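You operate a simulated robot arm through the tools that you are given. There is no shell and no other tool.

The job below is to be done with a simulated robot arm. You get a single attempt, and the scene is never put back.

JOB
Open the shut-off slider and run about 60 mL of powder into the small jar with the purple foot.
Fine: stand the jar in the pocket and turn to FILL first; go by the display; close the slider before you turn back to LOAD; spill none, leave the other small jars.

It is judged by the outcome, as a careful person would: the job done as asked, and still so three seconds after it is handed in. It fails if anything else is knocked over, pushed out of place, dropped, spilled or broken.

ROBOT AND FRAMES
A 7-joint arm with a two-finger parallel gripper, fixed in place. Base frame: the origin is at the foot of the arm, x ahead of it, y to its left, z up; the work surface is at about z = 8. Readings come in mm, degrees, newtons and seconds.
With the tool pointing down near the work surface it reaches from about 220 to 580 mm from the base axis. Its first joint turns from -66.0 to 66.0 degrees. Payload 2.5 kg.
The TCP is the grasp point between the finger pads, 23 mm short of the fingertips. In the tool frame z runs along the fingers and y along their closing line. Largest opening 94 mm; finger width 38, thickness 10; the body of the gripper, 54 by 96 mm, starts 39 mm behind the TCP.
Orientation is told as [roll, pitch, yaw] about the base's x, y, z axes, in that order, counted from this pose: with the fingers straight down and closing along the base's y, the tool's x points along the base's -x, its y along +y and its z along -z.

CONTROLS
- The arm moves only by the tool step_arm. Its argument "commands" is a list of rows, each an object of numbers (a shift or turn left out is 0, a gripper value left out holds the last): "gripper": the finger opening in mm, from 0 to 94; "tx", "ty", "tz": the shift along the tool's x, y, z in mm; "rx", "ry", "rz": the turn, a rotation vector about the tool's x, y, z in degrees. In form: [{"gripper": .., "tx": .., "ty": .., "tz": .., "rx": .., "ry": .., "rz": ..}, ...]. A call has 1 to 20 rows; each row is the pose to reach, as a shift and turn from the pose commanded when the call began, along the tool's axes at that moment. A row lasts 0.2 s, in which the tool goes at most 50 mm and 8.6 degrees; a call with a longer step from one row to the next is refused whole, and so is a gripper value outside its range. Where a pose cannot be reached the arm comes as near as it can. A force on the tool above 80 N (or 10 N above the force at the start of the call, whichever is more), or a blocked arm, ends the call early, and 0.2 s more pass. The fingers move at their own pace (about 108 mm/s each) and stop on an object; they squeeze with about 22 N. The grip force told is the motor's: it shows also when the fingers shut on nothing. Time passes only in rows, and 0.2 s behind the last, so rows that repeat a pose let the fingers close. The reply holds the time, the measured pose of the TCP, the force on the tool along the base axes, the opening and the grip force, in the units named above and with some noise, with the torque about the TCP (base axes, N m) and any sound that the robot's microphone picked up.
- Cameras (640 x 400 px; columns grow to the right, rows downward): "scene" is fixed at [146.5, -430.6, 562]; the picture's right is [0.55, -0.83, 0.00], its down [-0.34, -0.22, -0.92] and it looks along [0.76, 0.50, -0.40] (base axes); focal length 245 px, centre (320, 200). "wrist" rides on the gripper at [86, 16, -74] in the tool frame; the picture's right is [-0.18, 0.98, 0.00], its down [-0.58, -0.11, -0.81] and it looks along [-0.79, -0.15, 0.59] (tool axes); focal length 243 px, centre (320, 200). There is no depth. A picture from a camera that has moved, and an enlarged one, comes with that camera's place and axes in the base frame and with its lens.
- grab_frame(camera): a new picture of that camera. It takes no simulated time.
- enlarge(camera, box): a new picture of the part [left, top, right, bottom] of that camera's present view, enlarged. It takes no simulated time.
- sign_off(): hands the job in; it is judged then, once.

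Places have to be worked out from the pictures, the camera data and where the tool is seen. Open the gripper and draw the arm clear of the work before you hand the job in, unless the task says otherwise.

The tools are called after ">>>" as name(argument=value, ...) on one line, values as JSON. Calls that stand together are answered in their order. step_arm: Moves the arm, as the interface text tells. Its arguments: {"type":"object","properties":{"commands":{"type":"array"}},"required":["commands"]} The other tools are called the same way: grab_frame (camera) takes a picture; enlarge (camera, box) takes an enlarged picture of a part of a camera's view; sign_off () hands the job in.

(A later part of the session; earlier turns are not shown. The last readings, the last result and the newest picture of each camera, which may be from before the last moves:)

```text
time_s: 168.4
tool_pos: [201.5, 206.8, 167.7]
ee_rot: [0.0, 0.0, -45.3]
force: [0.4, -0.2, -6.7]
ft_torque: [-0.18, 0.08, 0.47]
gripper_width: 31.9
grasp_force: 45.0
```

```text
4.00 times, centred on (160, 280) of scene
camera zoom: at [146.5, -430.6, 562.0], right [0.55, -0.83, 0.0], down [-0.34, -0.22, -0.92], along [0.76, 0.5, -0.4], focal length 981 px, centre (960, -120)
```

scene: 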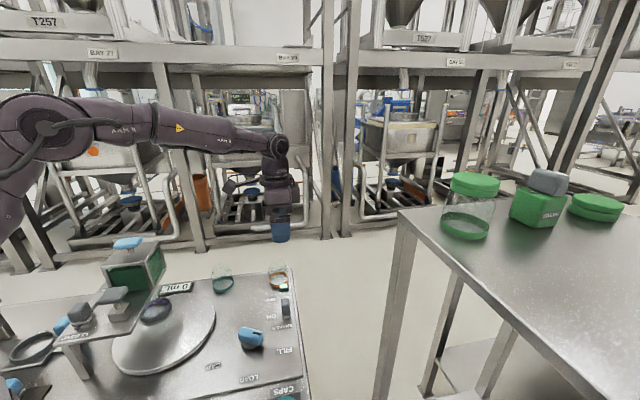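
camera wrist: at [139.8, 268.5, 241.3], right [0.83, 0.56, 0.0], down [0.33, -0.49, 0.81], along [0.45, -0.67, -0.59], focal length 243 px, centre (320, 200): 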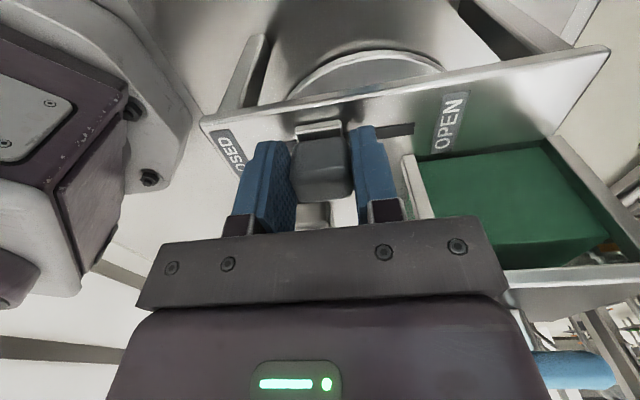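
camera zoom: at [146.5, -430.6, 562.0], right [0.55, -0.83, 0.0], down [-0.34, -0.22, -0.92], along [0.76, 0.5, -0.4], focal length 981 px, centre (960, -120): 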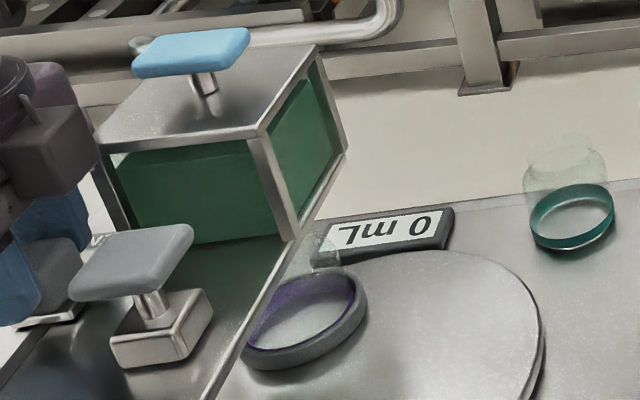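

>>> step_arm(commands=[{"ty": 5}, {"ty": 11}, {"ty": 16}, {"ty": 17.5}, {"ty": 17.5}])

>>> enlarge(camera="scene", box=[80, 230, 240, 330])

>>> grab_frame(camera="wrist")

```text
time_s: 169.6
tool_pos: [214.5, 218.7, 168.4]
ee_rot: [-0.2, 0.0, -45.4]
force: [-14.5, -9.5, 16.8]
ft_torque: [0.49, 0.25, 0.34]
gripper_width: 31.4
grasp_force: 45.4
```

```text
4.00 times, centred on (160, 280) of scene
camera zoom: at [146.4, -430.7, 562.0], right [0.55, -0.83, 0.0], down [-0.34, -0.22, -0.92], along [0.76, 0.5, -0.4], focal length 981 px, centre (960, -120)
```

zoom: 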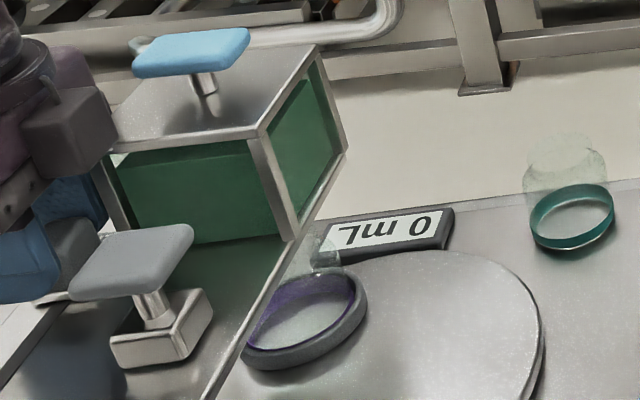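

```text
taken
camera wrist: at [163.9, 292.4, 241.3], right [0.83, 0.56, 0.0], down [0.33, -0.49, 0.81], along [0.45, -0.67, -0.59], focal length 243 px, centre (320, 200)
```

wrist: 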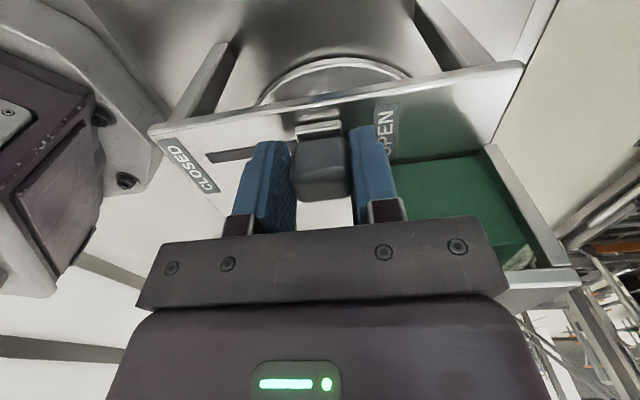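

Fully open at the stop, shaker off, 0 mL. I release the knob here, rise, and check the display before travelling to the shaker.

>>> step_arm(commands=[{"ty": -1, "tz": -0.3}, {"ty": -1.2, "tz": -0.4, "gripper": 45}, {"ty": -1.2, "tz": -0.4, "gripper": 64}, {"ty": -1.2, "tz": -20, "gripper": 64}, {"ty": -1.2, "tz": -60}, {"ty": -1.2, "tz": -105}, {"ty": -1.2, "tz": -135}])

>>> enlarge(camera="wrist", box=[200, 0, 480, 180])

>>> enlarge(camera="scene", box=[45, 230, 205, 330])

```text
time_s: 171.2
tool_pos: [212.9, 218.5, 303.7]
ee_rot: [-0.1, -0.1, -45.4]
force: [-0.3, -0.2, 0.3]
ft_torque: [-0.01, -0.02, -0.01]
gripper_width: 64.1
grasp_force: 0.1
```

```text
2.22 times, centred on (340, 90) of wrist
camera zoom: at [163.0, 291.3, 376.9], right [0.83, 0.56, 0.0], down [0.33, -0.49, 0.81], along [0.45, -0.67, -0.59], focal length 539 px, centre (276, 444)
```

zoom: 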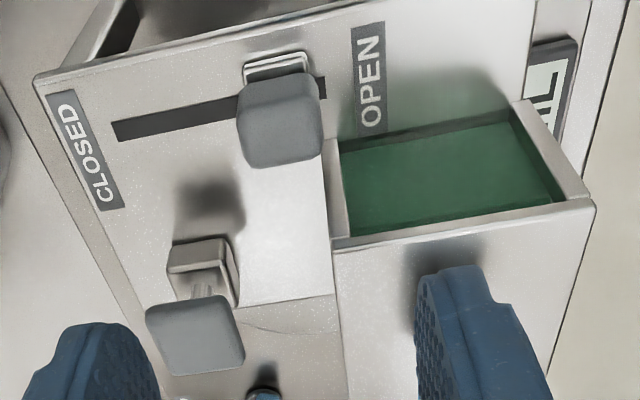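

```text
4.00 times, centred on (125, 280) of scene
camera zoom: at [146.5, -430.6, 562.0], right [0.55, -0.83, 0.0], down [-0.34, -0.22, -0.92], along [0.76, 0.5, -0.4], focal length 981 px, centre (1100, -120)
```

zoom: 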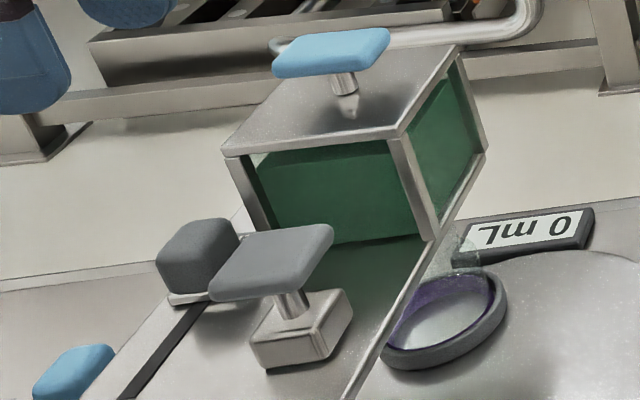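

The slider stands fully open and nothing runs with the shaker off. Now to the shaker knob at OFF, to switch it on while holding it.

>>> step_arm(commands=[{"tx": -12, "ty": 1.2, "tz": 0, "gripper": 54}, {"tx": -38, "ty": 3.8, "tz": 0}, {"tx": -68, "ty": 6.9, "tz": 0}, {"tx": -100, "ty": 10.1, "tz": 0}, {"tx": -132, "ty": 13.3, "tz": 0}, {"tx": -164, "ty": 16.6, "tz": 0}, {"tx": -196, "ty": 19.8, "tz": 0}, {"tx": -228, "ty": 23, "tz": 0}, {"tx": -260, "ty": 26.3, "tz": 5}, {"tx": -292, "ty": 29.5, "tz": 20}, {"tx": -322, "ty": 32.5, "tz": 45}, {"tx": -352, "ty": 35.5, "tz": 75}, {"tx": -382, "ty": 38.6, "tz": 105, "rz": -0.5}, {"tx": -406, "ty": 41, "tz": 130, "rz": -0.9}, {"tx": -418.9, "ty": 42.3, "tz": 145, "rz": -0.9}, {"tx": -418.9, "ty": 42.3, "tz": 145, "rz": -0.9}])

>>> grab_frame(camera="wrist")

>>> enlarge(camera="scene", box=[80, 230, 240, 330])

```text
time_s: 174.6
tool_pos: [537.1, -49.9, 158.6]
ee_rot: [0.0, 0.0, -44.5]
force: [0.0, -0.7, -0.4]
ft_torque: [-0.04, 0.0, 0.01]
gripper_width: 53.9
grasp_force: 0.1
```

```text
taken
camera wrist: at [486.5, 22.4, 232.0], right [0.82, 0.57, 0.0], down [0.34, -0.49, 0.81], along [0.46, -0.66, -0.59], focal length 243 px, centre (320, 200)
```

wrist: 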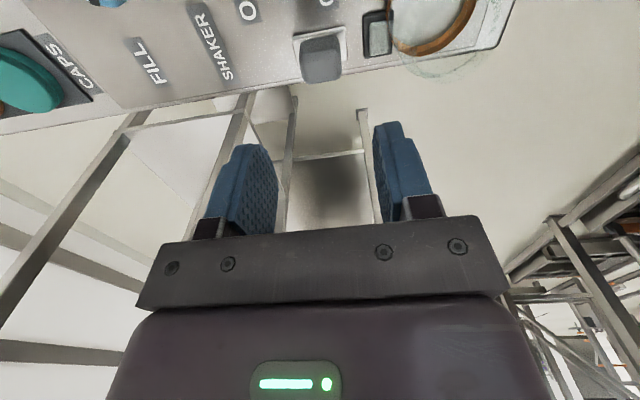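

```text
4.00 times, centred on (160, 280) of scene
camera zoom: at [146.5, -430.6, 562.0], right [0.55, -0.83, 0.0], down [-0.34, -0.22, -0.92], along [0.76, 0.5, -0.4], focal length 981 px, centre (960, -120)
```

zoom: 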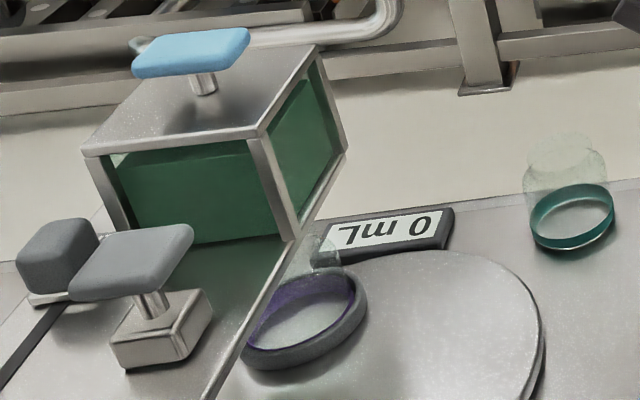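

Still 0 mL. I lower onto the shaker knob and grip it.

>>> step_arm(commands=[{"tz": 30}, {"tz": 65}, {"tz": 95}, {"tz": 109}, {"tz": 109}, {"tz": 109, "gripper": 35}, {"tz": 109, "gripper": 25}, {"tz": 109, "gripper": 25}])

>>> enlarge(camera="scene", box=[80, 230, 320, 350])

```text
time_s: 176.4
tool_pos: [537.1, -49.8, 48.4]
ee_rot: [0.0, 0.0, -44.6]
force: [0.7, -0.4, -3.5]
ft_torque: [-0.23, -0.33, -0.64]
gripper_width: 31.9
grasp_force: 45.2
```

```text
2.67 times, centred on (200, 290) of scene
camera zoom: at [146.5, -430.6, 562.0], right [0.55, -0.83, 0.0], down [-0.34, -0.22, -0.92], along [0.76, 0.5, -0.4], focal length 654 px, centre (640, -40)
```

zoom: 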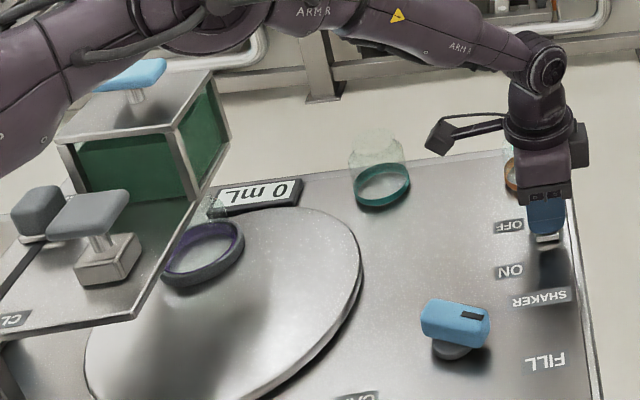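

The display is in view. I slide the switch towards ON.

>>> step_arm(commands=[{"ty": -6}, {"ty": -14}, {"ty": -22}, {"ty": -30}, {"ty": -38}, {"ty": -44}, {"ty": -45.5}])

>>> enlarge(camera="scene", box=[80, 230, 320, 350])

>>> grab_frame(camera="wrist")

```text
time_s: 178.0
tool_pos: [506.5, -81.8, 48.1]
ee_rot: [0.2, 0.0, -44.5]
force: [10.6, 1.2, -15.3]
ft_torque: [0.24, 0.57, -0.59]
gripper_width: 31.4
grasp_force: 44.9
```

```text
2.67 times, centred on (200, 290) of scene
camera zoom: at [146.6, -430.6, 562.0], right [0.55, -0.83, 0.0], down [-0.34, -0.22, -0.92], along [0.76, 0.5, -0.4], focal length 654 px, centre (640, -40)
```

zoom: 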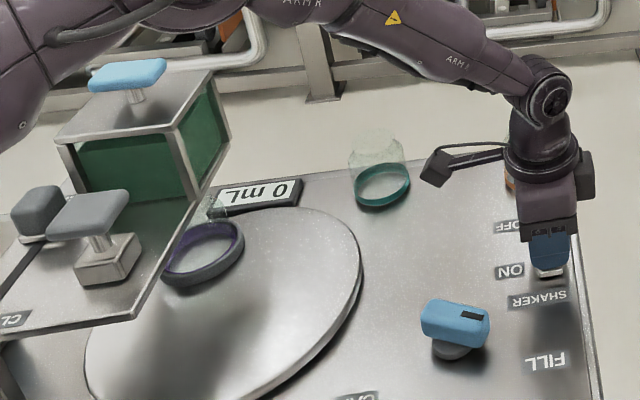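

```text
taken
camera wrist: at [454.9, -9.8, 122.2], right [0.82, 0.57, 0.0], down [0.34, -0.49, 0.81], along [0.46, -0.66, -0.59], focal length 243 px, centre (320, 200)
```

wrist: 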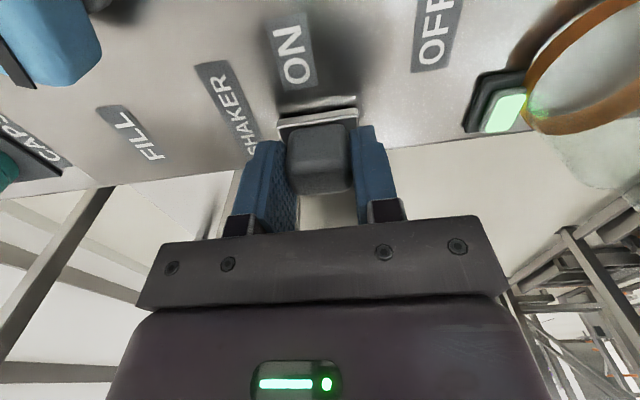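

Lamp lit, display 0 mL. I wait a second with the slider fully open, holding the switch.

>>> step_arm(commands=[{"ty": 1}, {"ty": 1}, {"ty": 1}, {"ty": 1}])

>>> enlarge(camera="scene", box=[130, 260, 230, 330])

```text
time_s: 179.0
tool_pos: [505.9, -82.2, 48.9]
ee_rot: [0.0, 0.1, -44.6]
force: [4.3, 2.3, -18.1]
ft_torque: [-0.09, -0.41, -0.68]
gripper_width: 31.7
grasp_force: 45.2
```

```text
5.71 times, centred on (180, 295) of scene
camera zoom: at [146.6, -430.6, 562.0], right [0.55, -0.83, 0.0], down [-0.34, -0.22, -0.92], along [0.76, 0.5, -0.4], focal length 1401 px, centre (1120, -343)
```

zoom: 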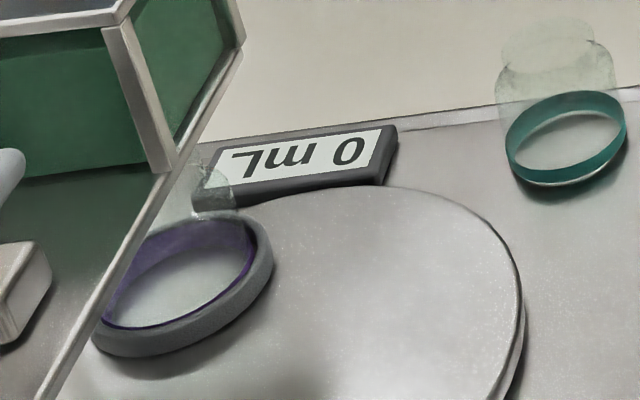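

Still 0 mL. I wait two more seconds.

>>> step_arm(commands=[{"ty": 0}, {"ty": 0}, {"ty": 0}, {"ty": 0}, {"ty": 0}, {"ty": 0}, {"ty": 0}, {"ty": 0}, {"ty": 0}, {"ty": 0}])

>>> enlarge(camera="scene", box=[80, 230, 240, 330])

```text
time_s: 181.2
tool_pos: [506.1, -80.9, 49.8]
ee_rot: [-0.1, 0.1, -44.5]
force: [3.0, 2.9, -21.8]
ft_torque: [0.06, -0.03, -0.62]
gripper_width: 31.6
grasp_force: 44.9
```

```text
4.00 times, centred on (160, 280) of scene
camera zoom: at [146.6, -430.6, 562.0], right [0.55, -0.83, 0.0], down [-0.34, -0.22, -0.92], along [0.76, 0.5, -0.4], focal length 981 px, centre (960, -120)
```

zoom: 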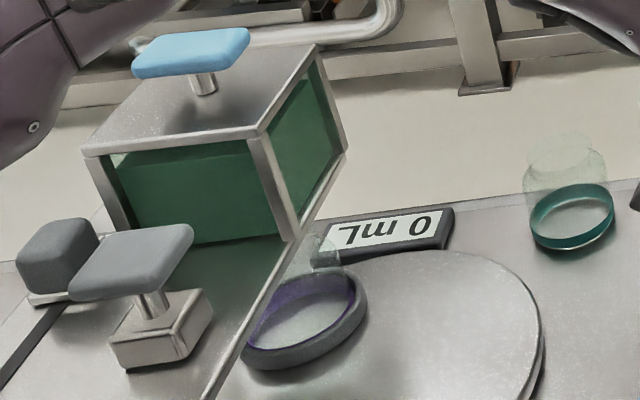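

Neither order helps. Now slider is fully open and shaker on, so I repeat the careful dial nudge under these conditions: no flow occurs at the stop, so turning back there would stop it again. I release and move to the dial.

>>> step_arm(commands=[{"gripper": 40}, {"gripper": 54}, {"gripper": 54}, {"tz": -20}, {"tz": -60}, {"tz": -105}, {"tz": -105}])

>>> step_arm(commands=[{"tx": 8, "ty": -7, "rz": -5}, {"tx": 17, "ty": -15, "rz": -12.5}, {"tx": 26, "ty": -23, "rz": -20}, {"tx": 36, "ty": -31, "rz": -27.5}, {"tx": 46, "ty": -40, "rz": -35}, {"tx": 55, "ty": -48, "rz": -42.5, "gripper": 94}, {"tx": 65, "ty": -56, "rz": -50}, {"tx": 75, "ty": -64, "rz": -57.5}, {"tx": 84, "ty": -70, "rz": -63}, {"tx": 90.5, "ty": -74.5, "rz": -66}, {"tx": 90.5, "ty": -74.5, "rz": -66}])

>>> grab_frame(camera="wrist")

>>> enlarge(camera="scene", box=[80, 230, 240, 330])

```text
time_s: 182.8
tool_pos: [506.2, -80.7, 153.1]
ee_rot: [-0.1, 0.1, -44.5]
force: [-0.9, 0.4, 0.4]
ft_torque: [-0.02, 0.01, 0.02]
gripper_width: 53.7
grasp_force: 0.1
```

```text
time_s: 185.2
tool_pos: [388.8, -71.4, 153.5]
ee_rot: [0.0, 0.0, 21.6]
force: [-0.2, 0.0, 0.1]
ft_torque: [-0.02, -0.01, -0.01]
gripper_width: 94.2
grasp_force: 0.1
```

```text
taken
camera wrist: at [302.4, -88.0, 227.0], right [-0.19, 0.98, 0.0], down [0.58, 0.11, 0.81], along [0.79, 0.15, -0.59], focal length 243 px, centre (320, 200)
```

wrist: 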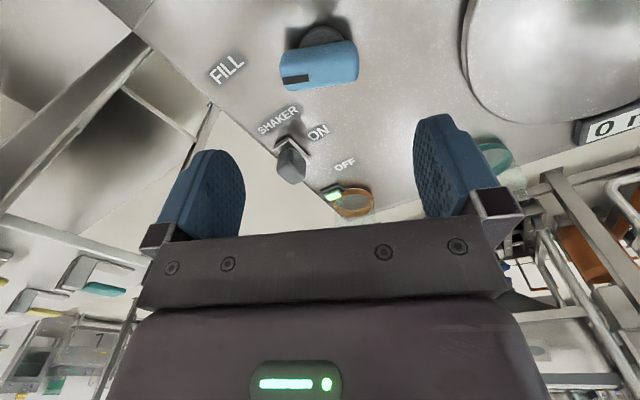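

```text
4.00 times, centred on (160, 280) of scene
camera zoom: at [146.5, -430.6, 562.0], right [0.55, -0.83, 0.0], down [-0.34, -0.22, -0.92], along [0.76, 0.5, -0.4], focal length 981 px, centre (960, -120)
```

zoom: 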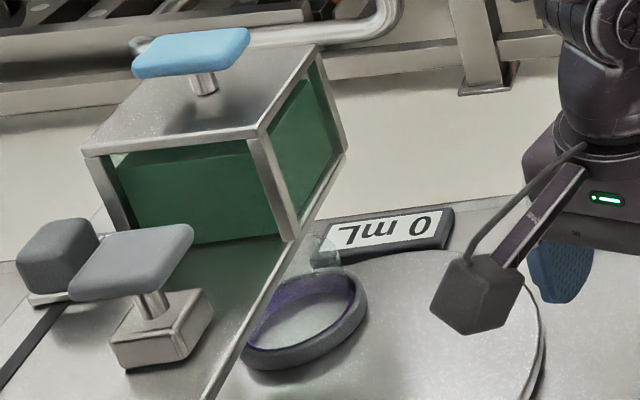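

Over the dial; display still 0 mL. I descend and grip the bar.

>>> step_arm(commands=[{"ty": -0.9, "tz": 30}, {"ty": -0.9, "tz": 65}, {"ty": -0.9, "tz": 95}, {"ty": -0.9, "tz": 110}, {"ty": -0.9, "tz": 110}, {"ty": -0.9, "tz": 110, "gripper": 66}, {"ty": -0.9, "tz": 110, "gripper": 45}, {"ty": -0.9, "tz": 110, "gripper": 45}, {"ty": -0.9, "tz": 110, "gripper": 45}])

>>> enlarge(camera="scene", box=[80, 230, 240, 330])

```text
time_s: 187.2
tool_pos: [388.5, -72.8, 44.5]
ee_rot: [0.0, 0.0, 21.5]
force: [7.3, -4.4, -12.1]
ft_torque: [0.15, 0.24, -0.17]
gripper_width: 60.6
grasp_force: 45.1
```

```text
4.00 times, centred on (160, 280) of scene
camera zoom: at [146.5, -430.6, 562.0], right [0.55, -0.83, 0.0], down [-0.34, -0.22, -0.92], along [0.76, 0.5, -0.4], focal length 981 px, centre (960, -120)
```

zoom: 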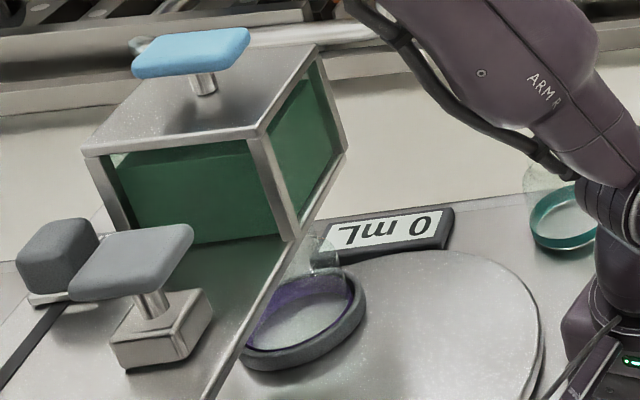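

I first press towards the stop by 1.5 degrees and check.

>>> step_arm(commands=[{"rz": -1}, {"rz": -1.8}])

>>> enlarge(camera="scene", box=[80, 230, 240, 330])

```text
time_s: 187.8
tool_pos: [390.1, -73.0, 44.4]
ee_rot: [0.0, 0.0, 23.0]
force: [11.0, -5.9, -22.4]
ft_torque: [0.26, 0.02, -1.61]
gripper_width: 60.7
grasp_force: 45.0
```

```text
4.00 times, centred on (160, 280) of scene
camera zoom: at [146.5, -430.6, 562.0], right [0.55, -0.83, 0.0], down [-0.34, -0.22, -0.92], along [0.76, 0.5, -0.4], focal length 981 px, centre (960, -120)
```

zoom: 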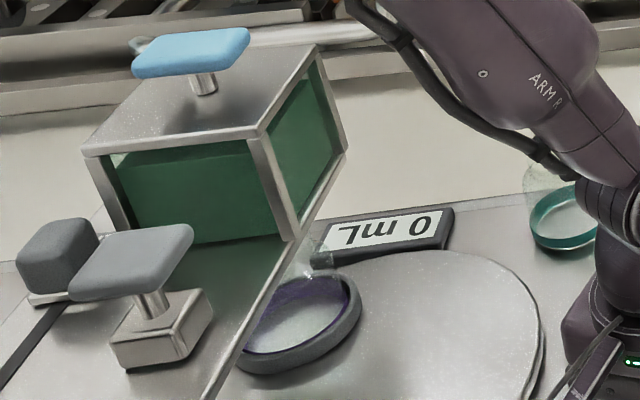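

Nothing at 66°. Now back by 1.5-degree steps.

>>> step_arm(commands=[{"rz": 1.5}, {"rz": 3}])

>>> enlarge(camera="scene", box=[80, 230, 240, 330])

>>> step_arm(commands=[{"rz": 0.8}, {"rz": 1.5}])

>>> enlarge(camera="scene", box=[80, 230, 240, 330])

```text
time_s: 188.4
tool_pos: [389.7, -72.5, 43.9]
ee_rot: [0.0, 0.1, 20.4]
force: [5.9, -8.5, -15.4]
ft_torque: [0.12, 0.22, -0.22]
gripper_width: 59.7
grasp_force: 45.8
```

```text
4.00 times, centred on (160, 280) of scene
camera zoom: at [146.5, -430.6, 562.0], right [0.55, -0.83, 0.0], down [-0.34, -0.22, -0.92], along [0.76, 0.5, -0.4], focal length 981 px, centre (960, -120)
```

zoom: 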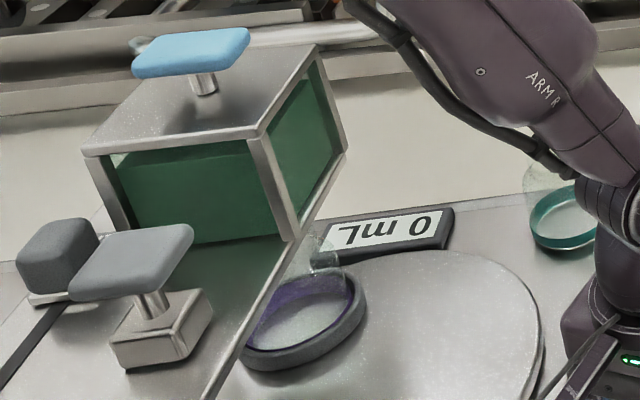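

```text
time_s: 189.0
tool_pos: [387.8, -72.3, 44.2]
ee_rot: [0.0, 0.1, 18.9]
force: [0.3, -10.6, -8.0]
ft_torque: [0.33, 0.36, 0.06]
gripper_width: 60.2
grasp_force: 45.2
```

```text
4.00 times, centred on (160, 280) of scene
camera zoom: at [146.5, -430.6, 562.0], right [0.55, -0.83, 0.0], down [-0.34, -0.22, -0.92], along [0.76, 0.5, -0.4], focal length 981 px, centre (960, -120)
```

zoom: 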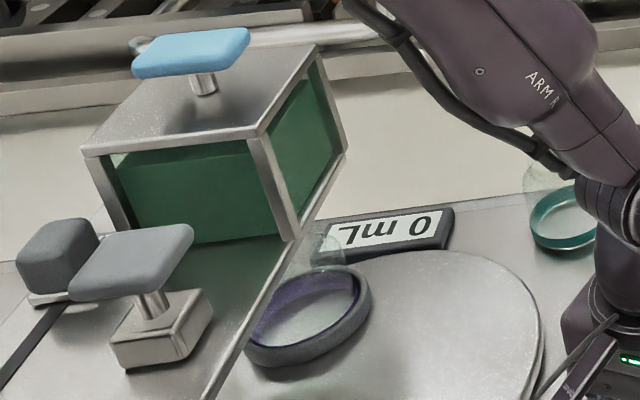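

Still 0 mL at 63° and 62°. Two more small steps.

>>> step_arm(commands=[{"rz": 0.8}, {"rz": 1.6}])

>>> enlarge(camera="scene", box=[80, 230, 240, 330])

>>> step_arm(commands=[{"rz": 0.8}, {"rz": 1.6}])

>>> enlarge(camera="scene", box=[80, 230, 240, 330])

```text
time_s: 189.6
tool_pos: [388.6, -71.8, 45.0]
ee_rot: [0.0, 0.1, 17.2]
force: [-3.9, -9.7, 0.7]
ft_torque: [-0.46, 0.44, 0.07]
gripper_width: 60.1
grasp_force: 45.2
```

```text
4.00 times, centred on (160, 280) of scene
camera zoom: at [146.5, -430.6, 562.0], right [0.55, -0.83, 0.0], down [-0.34, -0.22, -0.92], along [0.76, 0.5, -0.4], focal length 981 px, centre (960, -120)
```

zoom: 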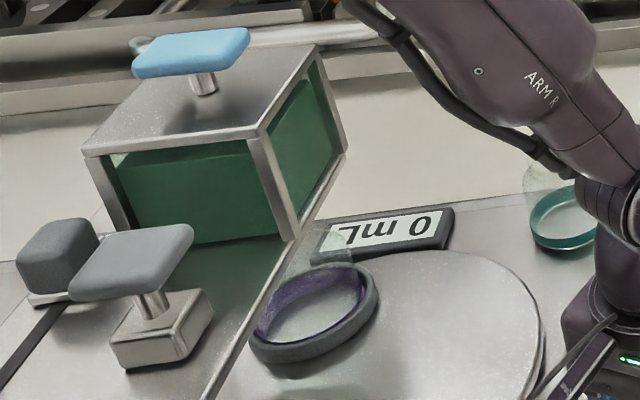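

```text
time_s: 190.2
tool_pos: [389.2, -73.4, 44.3]
ee_rot: [0.1, 0.0, 15.5]
force: [-16.6, -8.3, 10.2]
ft_torque: [-0.26, -0.95, 0.08]
gripper_width: 60.0
grasp_force: 44.8
```

```text
4.00 times, centred on (160, 280) of scene
camera zoom: at [146.4, -430.6, 562.0], right [0.55, -0.83, 0.0], down [-0.34, -0.22, -0.92], along [0.76, 0.5, -0.4], focal length 981 px, centre (960, -120)
```

zoom: 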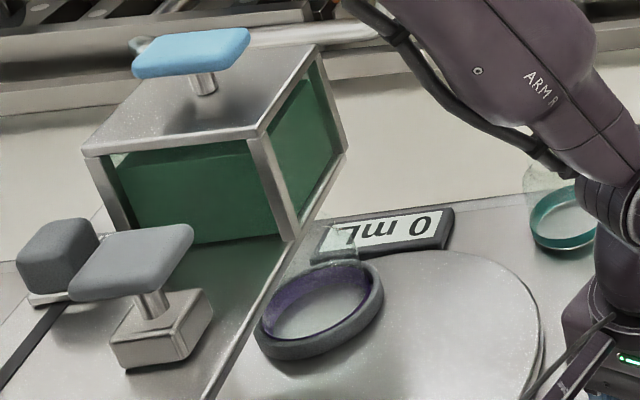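

No flow at any dial angle either. I return the dial to its FILL stop, release it, and then look again under the plate at the spout while everything is switched on.

>>> step_arm(commands=[{"rz": -1.5, "ty": -0.4}, {"rz": -3, "ty": -0.8}, {"rz": -4.5, "ty": -0.8}, {"rz": -6, "ty": -0.8}, {"rz": -6.6, "ty": -0.8}, {"rz": -6, "ty": -0.8}, {"rz": -5.5, "ty": -0.8, "gripper": 70}, {"rz": -5.5, "ty": -0.8, "gripper": 94}, {"rz": -5.5, "ty": -0.8, "tz": -25}, {"rz": -5.5, "ty": -0.8, "tz": -70}, {"rz": -5.5, "ty": -0.8, "tz": -115}, {"rz": -5.5, "ty": -0.8, "tz": -150}])

>>> enlarge(camera="scene", box=[80, 230, 320, 390])

```text
time_s: 192.8
tool_pos: [389.6, -74.0, 194.8]
ee_rot: [0.0, 0.1, 21.2]
force: [-0.4, -1.0, 0.6]
ft_torque: [0.02, -0.03, 0.02]
gripper_width: 93.9
grasp_force: 0.0
```

```text
2.50 times, centred on (200, 310) of scene
camera zoom: at [146.5, -430.6, 562.0], right [0.55, -0.83, 0.0], down [-0.34, -0.22, -0.92], along [0.76, 0.5, -0.4], focal length 613 px, centre (620, -75)
```

zoom: 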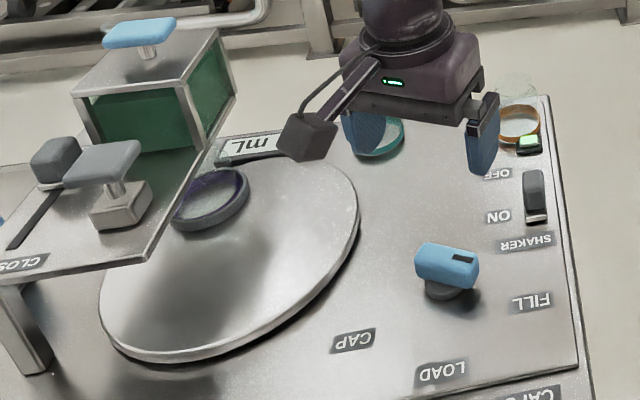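

Everything is set: slider open, shaker on, dial at FILL. I go for the low, tilted look under the plate.

>>> step_arm(commands=[{"tx": -2, "ty": 20, "rz": -3, "gripper": 40}, {"tx": -4, "ty": 48, "rz": -7, "gripper": 0}, {"tx": -6, "ty": 78, "rz": -11}, {"tx": -9, "ty": 108, "rz": -15}, {"tx": -11, "ty": 136, "rz": -18}, {"tx": -12.5, "ty": 155.5, "rz": -19}, {"tx": -12.5, "ty": 155.5, "rz": -19}])

>>> step_arm(commands=[{"tz": 20, "ry": -5}, {"tz": 45, "ry": -10}, {"tz": 70, "ry": -15}, {"tz": 92, "ry": -20}, {"tz": 108, "ry": -25}, {"tz": 108, "ry": -25}])

>>> grab_frame(camera="wrist")

>>> enlarge(camera="wrist", box=[480, 60, 640, 260])

```text
time_s: 194.4
tool_pos: [344.5, 77.8, 192.3]
ee_rot: [0.0, 0.1, 40.0]
force: [-0.1, -0.7, 0.1]
ft_torque: [0.01, -0.01, -0.01]
gripper_width: 0.1
grasp_force: 21.9
```

```text
time_s: 195.8
tool_pos: [344.6, 75.8, 85.8]
ee_rot: [0.0, -25.0, 40.0]
force: [-0.4, 0.1, 0.3]
ft_torque: [0.0, -0.01, -0.01]
gripper_width: 0.0
grasp_force: 21.4
```

```text
taken
camera wrist: at [250.0, 18.6, 115.4], right [-0.51, 0.86, 0.08], down [0.21, 0.04, 0.98], along [0.84, 0.51, -0.2], focal length 243 px, centre (320, 200)
```

wrist: 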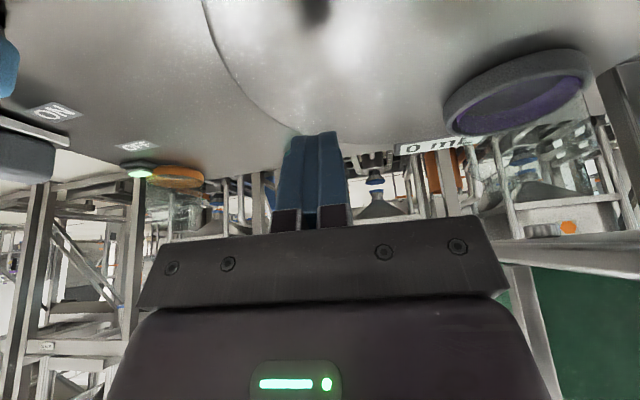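

```text
2.00 times, centred on (560, 160) of wrist
camera zoom: at [250.0, 18.6, 115.4], right [-0.51, 0.86, 0.08], down [0.21, 0.04, 0.98], along [0.84, 0.51, -0.2], focal length 485 px, centre (-160, 280)
```

zoom: 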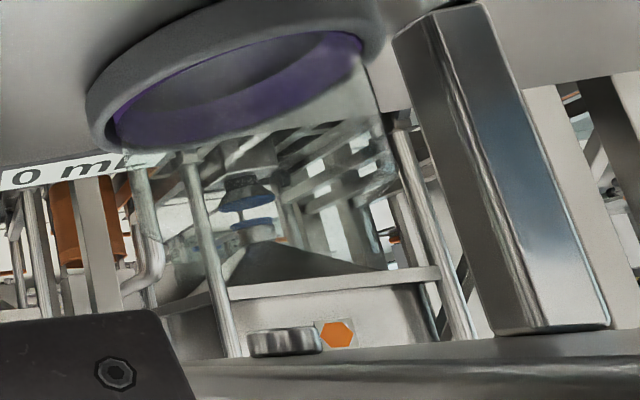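

The spout is directly above the open jar, with nothing in between, and still nothing comes. I level the tool, rise, and take a close look at the hopper's top with its blue handle for any marking.

>>> step_arm(commands=[{"tx": -10, "tz": -25, "ry": 5}, {"tx": -26, "tz": -62, "ry": 10}, {"tx": -44, "tz": -100, "ry": 15}, {"tx": -62, "tz": -140, "ry": 20}, {"tx": -80, "tz": -180, "ry": 25}, {"tx": -95, "tz": -212, "ry": 25}, {"tx": -95, "tz": -212, "ry": 25}])

>>> grab_frame(camera="wrist")

>>> enlarge(camera="scene", box=[80, 230, 320, 390])

```text
time_s: 197.4
tool_pos: [342.8, 73.6, 319.3]
ee_rot: [0.0, 0.0, 40.2]
force: [-0.5, -0.4, -0.2]
ft_torque: [0.02, 0.01, 0.0]
gripper_width: 0.1
grasp_force: 22.2
```

```text
taken
camera wrist: at [265.3, 30.9, 392.0], right [-0.49, 0.87, 0.0], down [0.52, 0.29, 0.81], along [0.7, 0.4, -0.59], focal length 243 px, centre (320, 200)
```

wrist: 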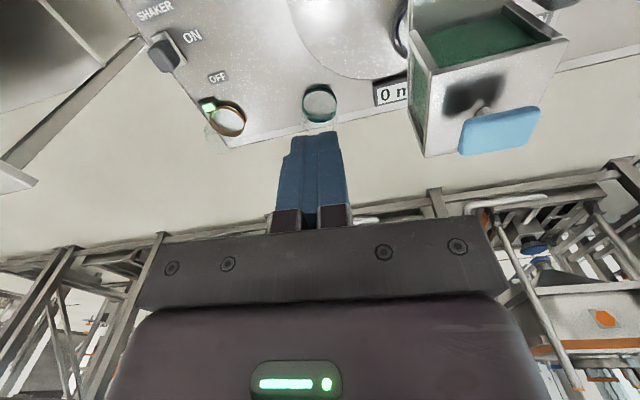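

```text
2.50 times, centred on (200, 310) of scene
camera zoom: at [146.5, -430.6, 562.0], right [0.55, -0.83, 0.0], down [-0.34, -0.22, -0.92], along [0.76, 0.5, -0.4], focal length 613 px, centre (620, -75)
```

zoom: 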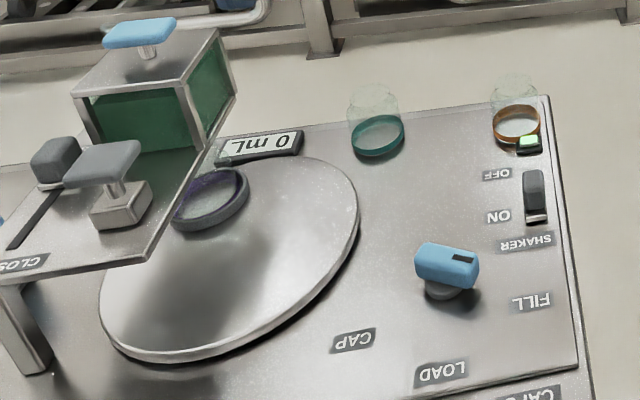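

>>> enlarge(camera="wrist", box=[380, 0, 600, 170])

>>> enlarge(camera="scene", box=[105, 228, 165, 268])

```text
2.35 times, centred on (490, 85) of wrist
camera zoom: at [265.3, 30.9, 392.0], right [-0.49, 0.87, 0.0], down [0.52, 0.29, 0.81], along [0.7, 0.4, -0.59], focal length 571 px, centre (-80, 471)
```

zoom: 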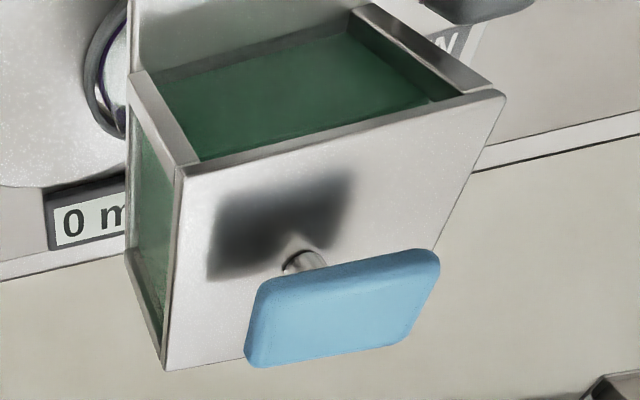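

```text
10.00 times, centred on (135, 248) of scene
camera zoom: at [146.5, -430.6, 562.0], right [0.55, -0.83, 0.0], down [-0.34, -0.22, -0.92], along [0.76, 0.5, -0.4], focal length 2452 px, centre (2170, -280)
```

zoom: 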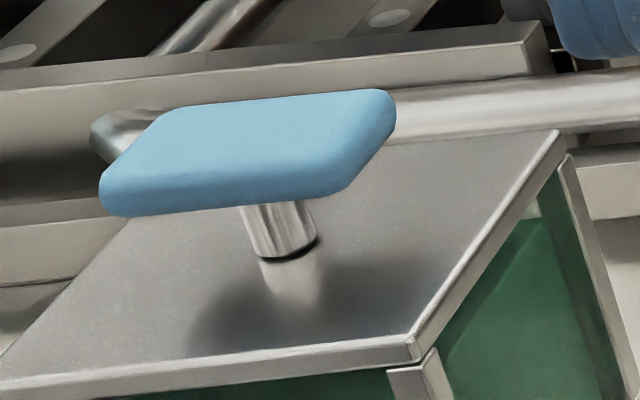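

The blue handle is simply the lid's handle. I look at the hopper's hidden back and left sides for any further control.

>>> step_arm(commands=[{"tx": -10, "ty": 18, "tz": -11, "rz": 7.7}, {"tx": -21, "ty": 37, "tz": -11, "rz": 15.4}, {"tx": -32, "ty": 56, "tz": -11, "rz": 23.1}, {"tx": -43, "ty": 75, "tz": -11, "rz": 30.8}, {"tx": -54, "ty": 94, "tz": -11, "rz": 38.5}, {"tx": -65, "ty": 113, "tz": -11, "rz": 46.2}, {"tx": -76, "ty": 132, "tz": -11, "rz": 54}, {"tx": -87, "ty": 151, "tz": -11, "rz": 61.8}, {"tx": -98, "ty": 170, "tz": -11, "rz": 69.5}, {"tx": -109, "ty": 190, "tz": -11, "rz": 77.3}, {"tx": -119.9, "ty": 208.2, "tz": -11, "rz": 85}, {"tx": -119.9, "ty": 208.2, "tz": -11, "rz": 85}])

>>> grab_frame(camera="wrist")

>>> enlarge(camera="wrist", box=[180, 0, 480, 180])

```text
time_s: 200.0
tool_pos: [299.6, 310.4, 328.8]
ee_rot: [0.0, 0.0, -44.9]
force: [-0.5, -0.8, 1.4]
ft_torque: [-0.01, 0.01, 0.0]
gripper_width: 0.0
grasp_force: 21.8
```

```text
taken
camera wrist: at [250.7, 383.2, 402.4], right [0.82, 0.57, 0.0], down [0.33, -0.49, 0.81], along [0.46, -0.67, -0.59], focal length 243 px, centre (320, 200)
```

wrist: 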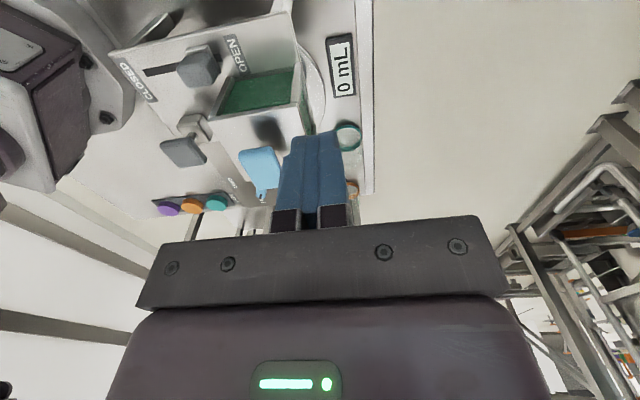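

```text
2.13 times, centred on (330, 90) of wrist
camera zoom: at [250.7, 383.2, 402.4], right [0.82, 0.57, 0.0], down [0.33, -0.49, 0.81], along [0.46, -0.67, -0.59], focal length 518 px, centre (299, 435)
```

zoom: 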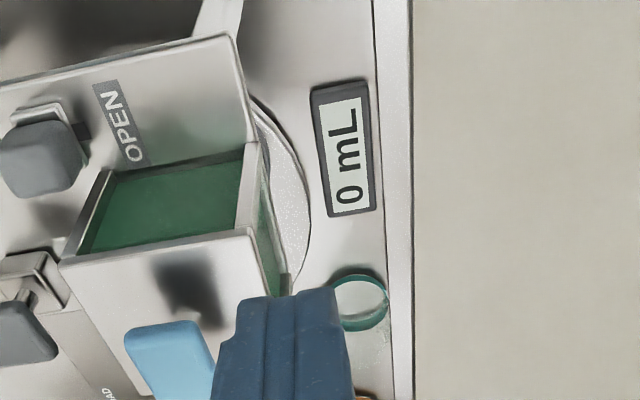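

Nothing hidden there. One more thing in view is the box marked VALVE on the side table; I zoom in on it to read its markings.

>>> enlarge(camera="scene", box=[500, 160, 580, 235])

>>> enlarge(camera="scene", box=[430, 165, 510, 245])

>>> grab_frame(camera="scene")

```text
5.33 times, centred on (540, 198) of scene
camera zoom: at [146.5, -430.6, 562.0], right [0.55, -0.83, 0.0], down [-0.34, -0.22, -0.92], along [0.76, 0.5, -0.4], focal length 1308 px, centre (-853, 213)
```

zoom: 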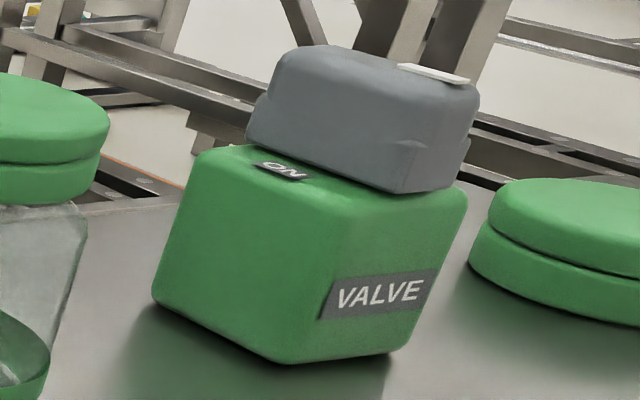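

```text
5.00 times, centred on (470, 205) of scene
camera zoom: at [146.5, -430.6, 562.0], right [0.55, -0.83, 0.0], down [-0.34, -0.22, -0.92], along [0.76, 0.5, -0.4], focal length 1226 px, centre (-430, 175)
```

zoom: 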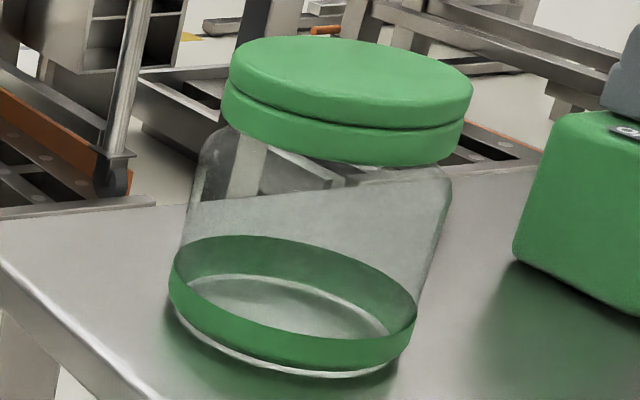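

```text
taken
```

scene: 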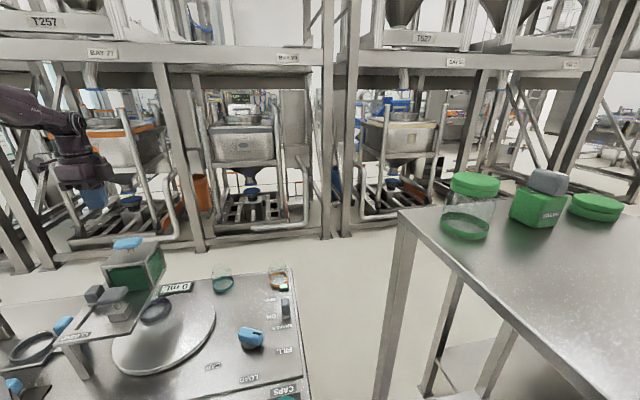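

The VALVE box stands on a separate table far out of reach and is not part of this machine. I go back to the dial and, with slider open and shaker on, hold it for longer at the stop and just around it, in case recognition needs some dwell time.

>>> step_arm(commands=[{"tx": -15, "ty": -9}, {"tx": -40, "ty": -25, "rz": -4}, {"tx": -65, "ty": -40, "rz": -9}, {"tx": -90, "ty": -56, "rz": -14}, {"tx": -115, "ty": -72, "rz": -19}, {"tx": -140, "ty": -87, "rz": -24}, {"tx": -165, "ty": -103, "rz": -29}, {"tx": -190, "ty": -118, "rz": -34}, {"tx": -215, "ty": -134, "rz": -39}, {"tx": -240, "ty": -149, "tz": 10, "rz": -44}, {"tx": -265, "ty": -165, "tz": 30, "rz": -49, "gripper": 50}, {"tx": -290, "ty": -180, "tz": 60, "rz": -55, "gripper": 94}, {"tx": -312, "ty": -194, "tz": 95, "rz": -61}, {"tx": -328, "ty": -204, "tz": 125, "rz": -65}, {"tx": -334.3, "ty": -207.9, "tz": 134, "rz": -66.4}, {"tx": -334.3, "ty": -207.9, "tz": 134, "rz": -66.4}])

>>> enlarge(camera="wrist", box=[210, 0, 430, 110])

```text
time_s: 203.4
tool_pos: [389.6, -71.0, 194.8]
ee_rot: [0.0, 0.1, 21.5]
force: [0.4, -0.1, -0.5]
ft_torque: [-0.02, 0.01, 0.01]
gripper_width: 94.2
grasp_force: 0.1
```

```text
2.91 times, centred on (320, 55) of wrist
camera zoom: at [303.8, -88.4, 268.6], right [-0.19, 0.98, 0.0], down [0.58, 0.11, 0.81], along [0.79, 0.15, -0.59], focal length 706 px, centre (320, 622)
```

zoom: 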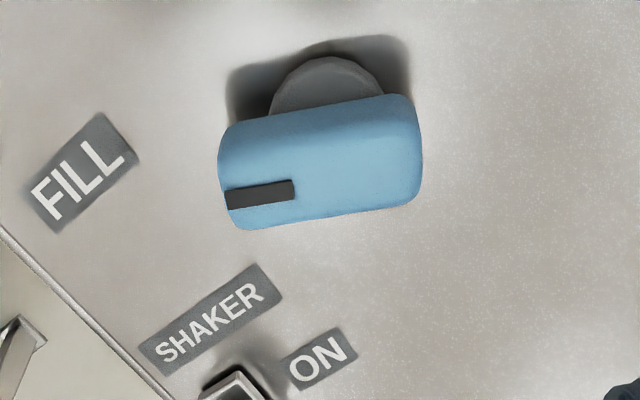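

The pointer (-71.2°) again coincides with the FILL label (-70.9°). While here, I grip the dial once more for the dwell test.

>>> step_arm(commands=[{"ty": -1.7, "tz": 40}, {"ty": -1.7, "tz": 85}, {"ty": -1.7, "tz": 125}, {"ty": -1.7, "tz": 146}, {"ty": -1.7, "tz": 151.5}, {"ty": -1.7, "tz": 151.5, "gripper": 70}, {"ty": -1.7, "tz": 151.5, "gripper": 45}, {"ty": -1.7, "tz": 151.5, "gripper": 45}, {"ty": -1.7, "tz": 151.5, "gripper": 45}])

>>> step_arm(commands=[{"rz": -1}, {"rz": -2}, {"rz": -2.4}, {"rz": -2.4}, {"rz": -2.4}, {"rz": -2.4}, {"rz": -2.4}, {"rz": -2.4}])

>>> enlarge(camera="scene", box=[80, 230, 240, 330])

```text
time_s: 205.4
tool_pos: [389.1, -71.8, 43.5]
ee_rot: [0.0, 0.1, 21.6]
force: [-4.3, 12.4, -5.3]
ft_torque: [-0.42, -0.18, -0.2]
gripper_width: 60.3
grasp_force: 44.9
```

```text
time_s: 207.2
tool_pos: [389.7, -72.2, 43.7]
ee_rot: [0.3, 0.1, 23.9]
force: [-4.5, 23.7, -11.9]
ft_torque: [-0.55, 0.24, -1.72]
gripper_width: 60.5
grasp_force: 44.7
```

```text
4.00 times, centred on (160, 280) of scene
camera zoom: at [146.5, -430.6, 562.0], right [0.55, -0.83, 0.0], down [-0.34, -0.22, -0.92], along [0.76, 0.5, -0.4], focal length 981 px, centre (960, -120)
```

zoom: 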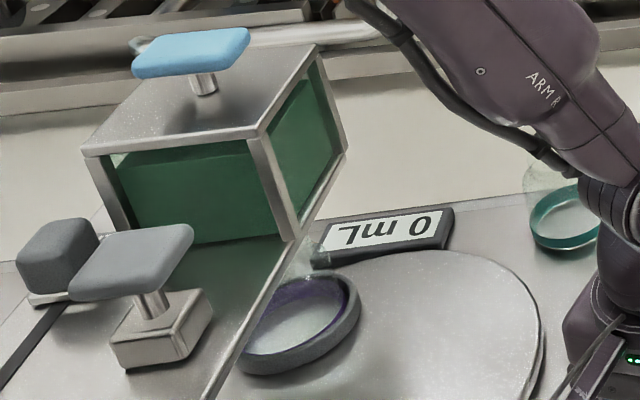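

Nothing with 1.5 s at the pressed stop. Now a similar hold about 2° before the stop.

>>> step_arm(commands=[{"rz": 1.5, "ty": 0.4}, {"rz": 3, "ty": 0.8}, {"rz": 4.2, "ty": 0.8}, {"rz": 4.2, "ty": 0.8}, {"rz": 4.2, "ty": 0.8}, {"rz": 4.2, "ty": 0.8}, {"rz": 4.2, "ty": 0.8}, {"rz": 4.2, "ty": 0.8}])

>>> enlarge(camera="scene", box=[80, 230, 240, 330])

```text
time_s: 209.0
tool_pos: [389.7, -72.2, 42.9]
ee_rot: [0.2, 0.3, 19.8]
force: [-21.2, 20.6, 15.1]
ft_torque: [-0.42, -0.64, 0.12]
gripper_width: 59.7
grasp_force: 45.0
```

```text
4.00 times, centred on (160, 280) of scene
camera zoom: at [146.4, -430.6, 562.0], right [0.55, -0.83, 0.0], down [-0.34, -0.22, -0.92], along [0.76, 0.5, -0.4], focal length 981 px, centre (960, -120)
```

zoom: 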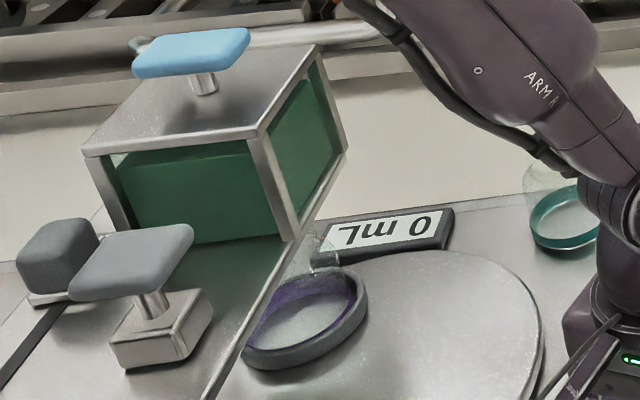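

No effect from dwelling either. I put the dial back to its FILL stop, release it, and survey the left part of the bench for a control I may have missed.

>>> step_arm(commands=[{"rz": -1.2, "ty": -0.8, "tx": 1}, {"rz": -2.2, "ty": -1.4, "tx": 1}, {"rz": -2.2, "ty": -1.4, "tx": 1}, {"rz": -1.7, "ty": -1.4, "tx": 1}, {"rz": -1.7, "ty": -1.4, "tx": 1, "gripper": 70}, {"rz": -1.7, "ty": -1.4, "tx": 1, "gripper": 94}, {"rz": -1.7, "ty": -1.4, "tx": 1, "gripper": 94}, {"rz": -1.7, "ty": -1.4, "tx": 1, "tz": -30}, {"rz": -1.7, "ty": -1.4, "tx": 1, "tz": -75}, {"rz": -1.7, "ty": -1.4, "tx": 1, "tz": -120}, {"rz": -1.7, "ty": -1.4, "tx": 1, "tz": -165}, {"rz": -1.7, "ty": -1.4, "tx": 1, "tz": -210}, {"rz": -1.7, "ty": -1.4, "tx": 1, "tz": -255}, {"rz": -1.7, "ty": -1.4, "tx": 1, "tz": -290}])

>>> enlarge(camera="scene", box=[80, 230, 320, 390])

```text
time_s: 212.0
tool_pos: [390.7, -75.0, 334.0]
ee_rot: [0.0, 0.1, 21.4]
force: [0.0, -0.2, -0.3]
ft_torque: [0.01, -0.01, 0.0]
gripper_width: 93.7
grasp_force: 0.1
```

```text
2.50 times, centred on (200, 310) of scene
camera zoom: at [146.5, -430.6, 562.0], right [0.55, -0.83, 0.0], down [-0.34, -0.22, -0.92], along [0.76, 0.5, -0.4], focal length 613 px, centre (620, -75)
```

zoom: 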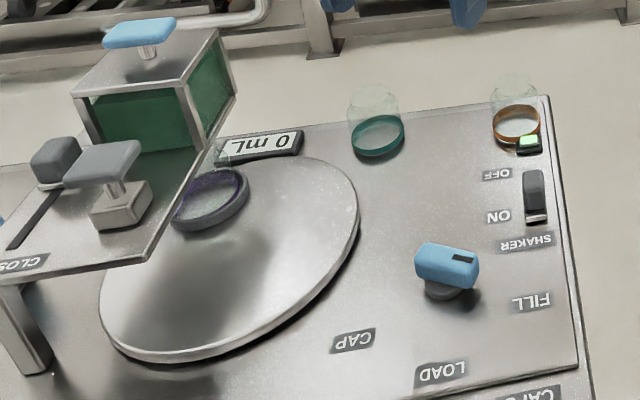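

Dial at FILL, slider open, shaker on. I swing over to look at the left side of the bench.

>>> step_arm(commands=[{"tx": 4, "ty": 18, "tz": -10}, {"tx": 10, "ty": 46, "tz": -20, "rz": -2}, {"tx": 16.5, "ty": 75, "tz": -20, "rz": -5}, {"tx": 23, "ty": 105, "tz": -20, "rz": -8}, {"tx": 30, "ty": 135, "tz": -20, "rz": -12}, {"tx": 36.5, "ty": 166, "tz": -20, "rz": -16}, {"tx": 43, "ty": 197, "tz": -20, "rz": -20}, {"tx": 50, "ty": 228, "tz": -20, "rz": -24}, {"tx": 57, "ty": 259, "tz": -20, "rz": -28}, {"tx": 64, "ty": 290, "tz": -20, "rz": -32}, {"tx": 71, "ty": 320, "tz": -20, "rz": -35}, {"tx": 77, "ty": 350, "tz": -20, "rz": -37}, {"tx": 81.2, "ty": 370.2, "tz": -20, "rz": -38.6}, {"tx": 81.2, "ty": 370.2, "tz": -20, "rz": -38.6}])

>>> grab_frame(camera="wrist")

>>> enlarge(camera="wrist", box=[200, 0, 520, 160])

```text
time_s: 215.0
tool_pos: [179.7, 240.0, 353.2]
ee_rot: [0.0, 0.0, 60.0]
force: [0.1, -0.1, 0.3]
ft_torque: [-0.01, -0.03, 0.01]
gripper_width: 94.1
grasp_force: 0.1
```

```text
taken
camera wrist: at [121.9, 173.8, 427.0], right [-0.76, 0.65, 0.0], down [0.38, 0.45, 0.81], along [0.52, 0.61, -0.59], focal length 243 px, centre (320, 200)
```

wrist: 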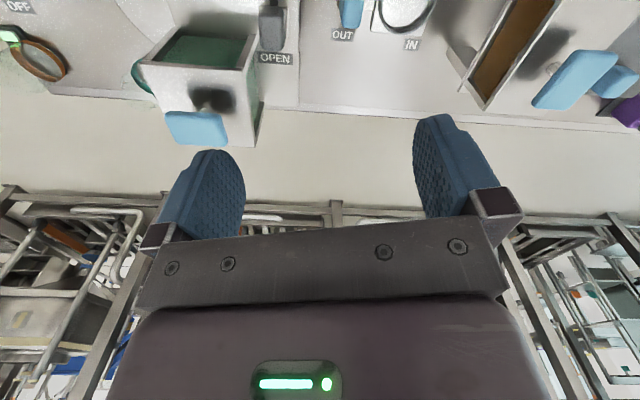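

```text
2.00 times, centred on (360, 80) of wrist
camera zoom: at [121.9, 173.8, 427.0], right [-0.76, 0.65, 0.0], down [0.38, 0.45, 0.81], along [0.52, 0.61, -0.59], focal length 485 px, centre (240, 440)
```

zoom: 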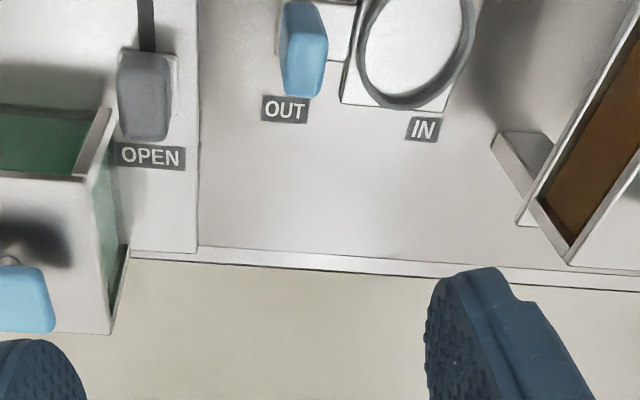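

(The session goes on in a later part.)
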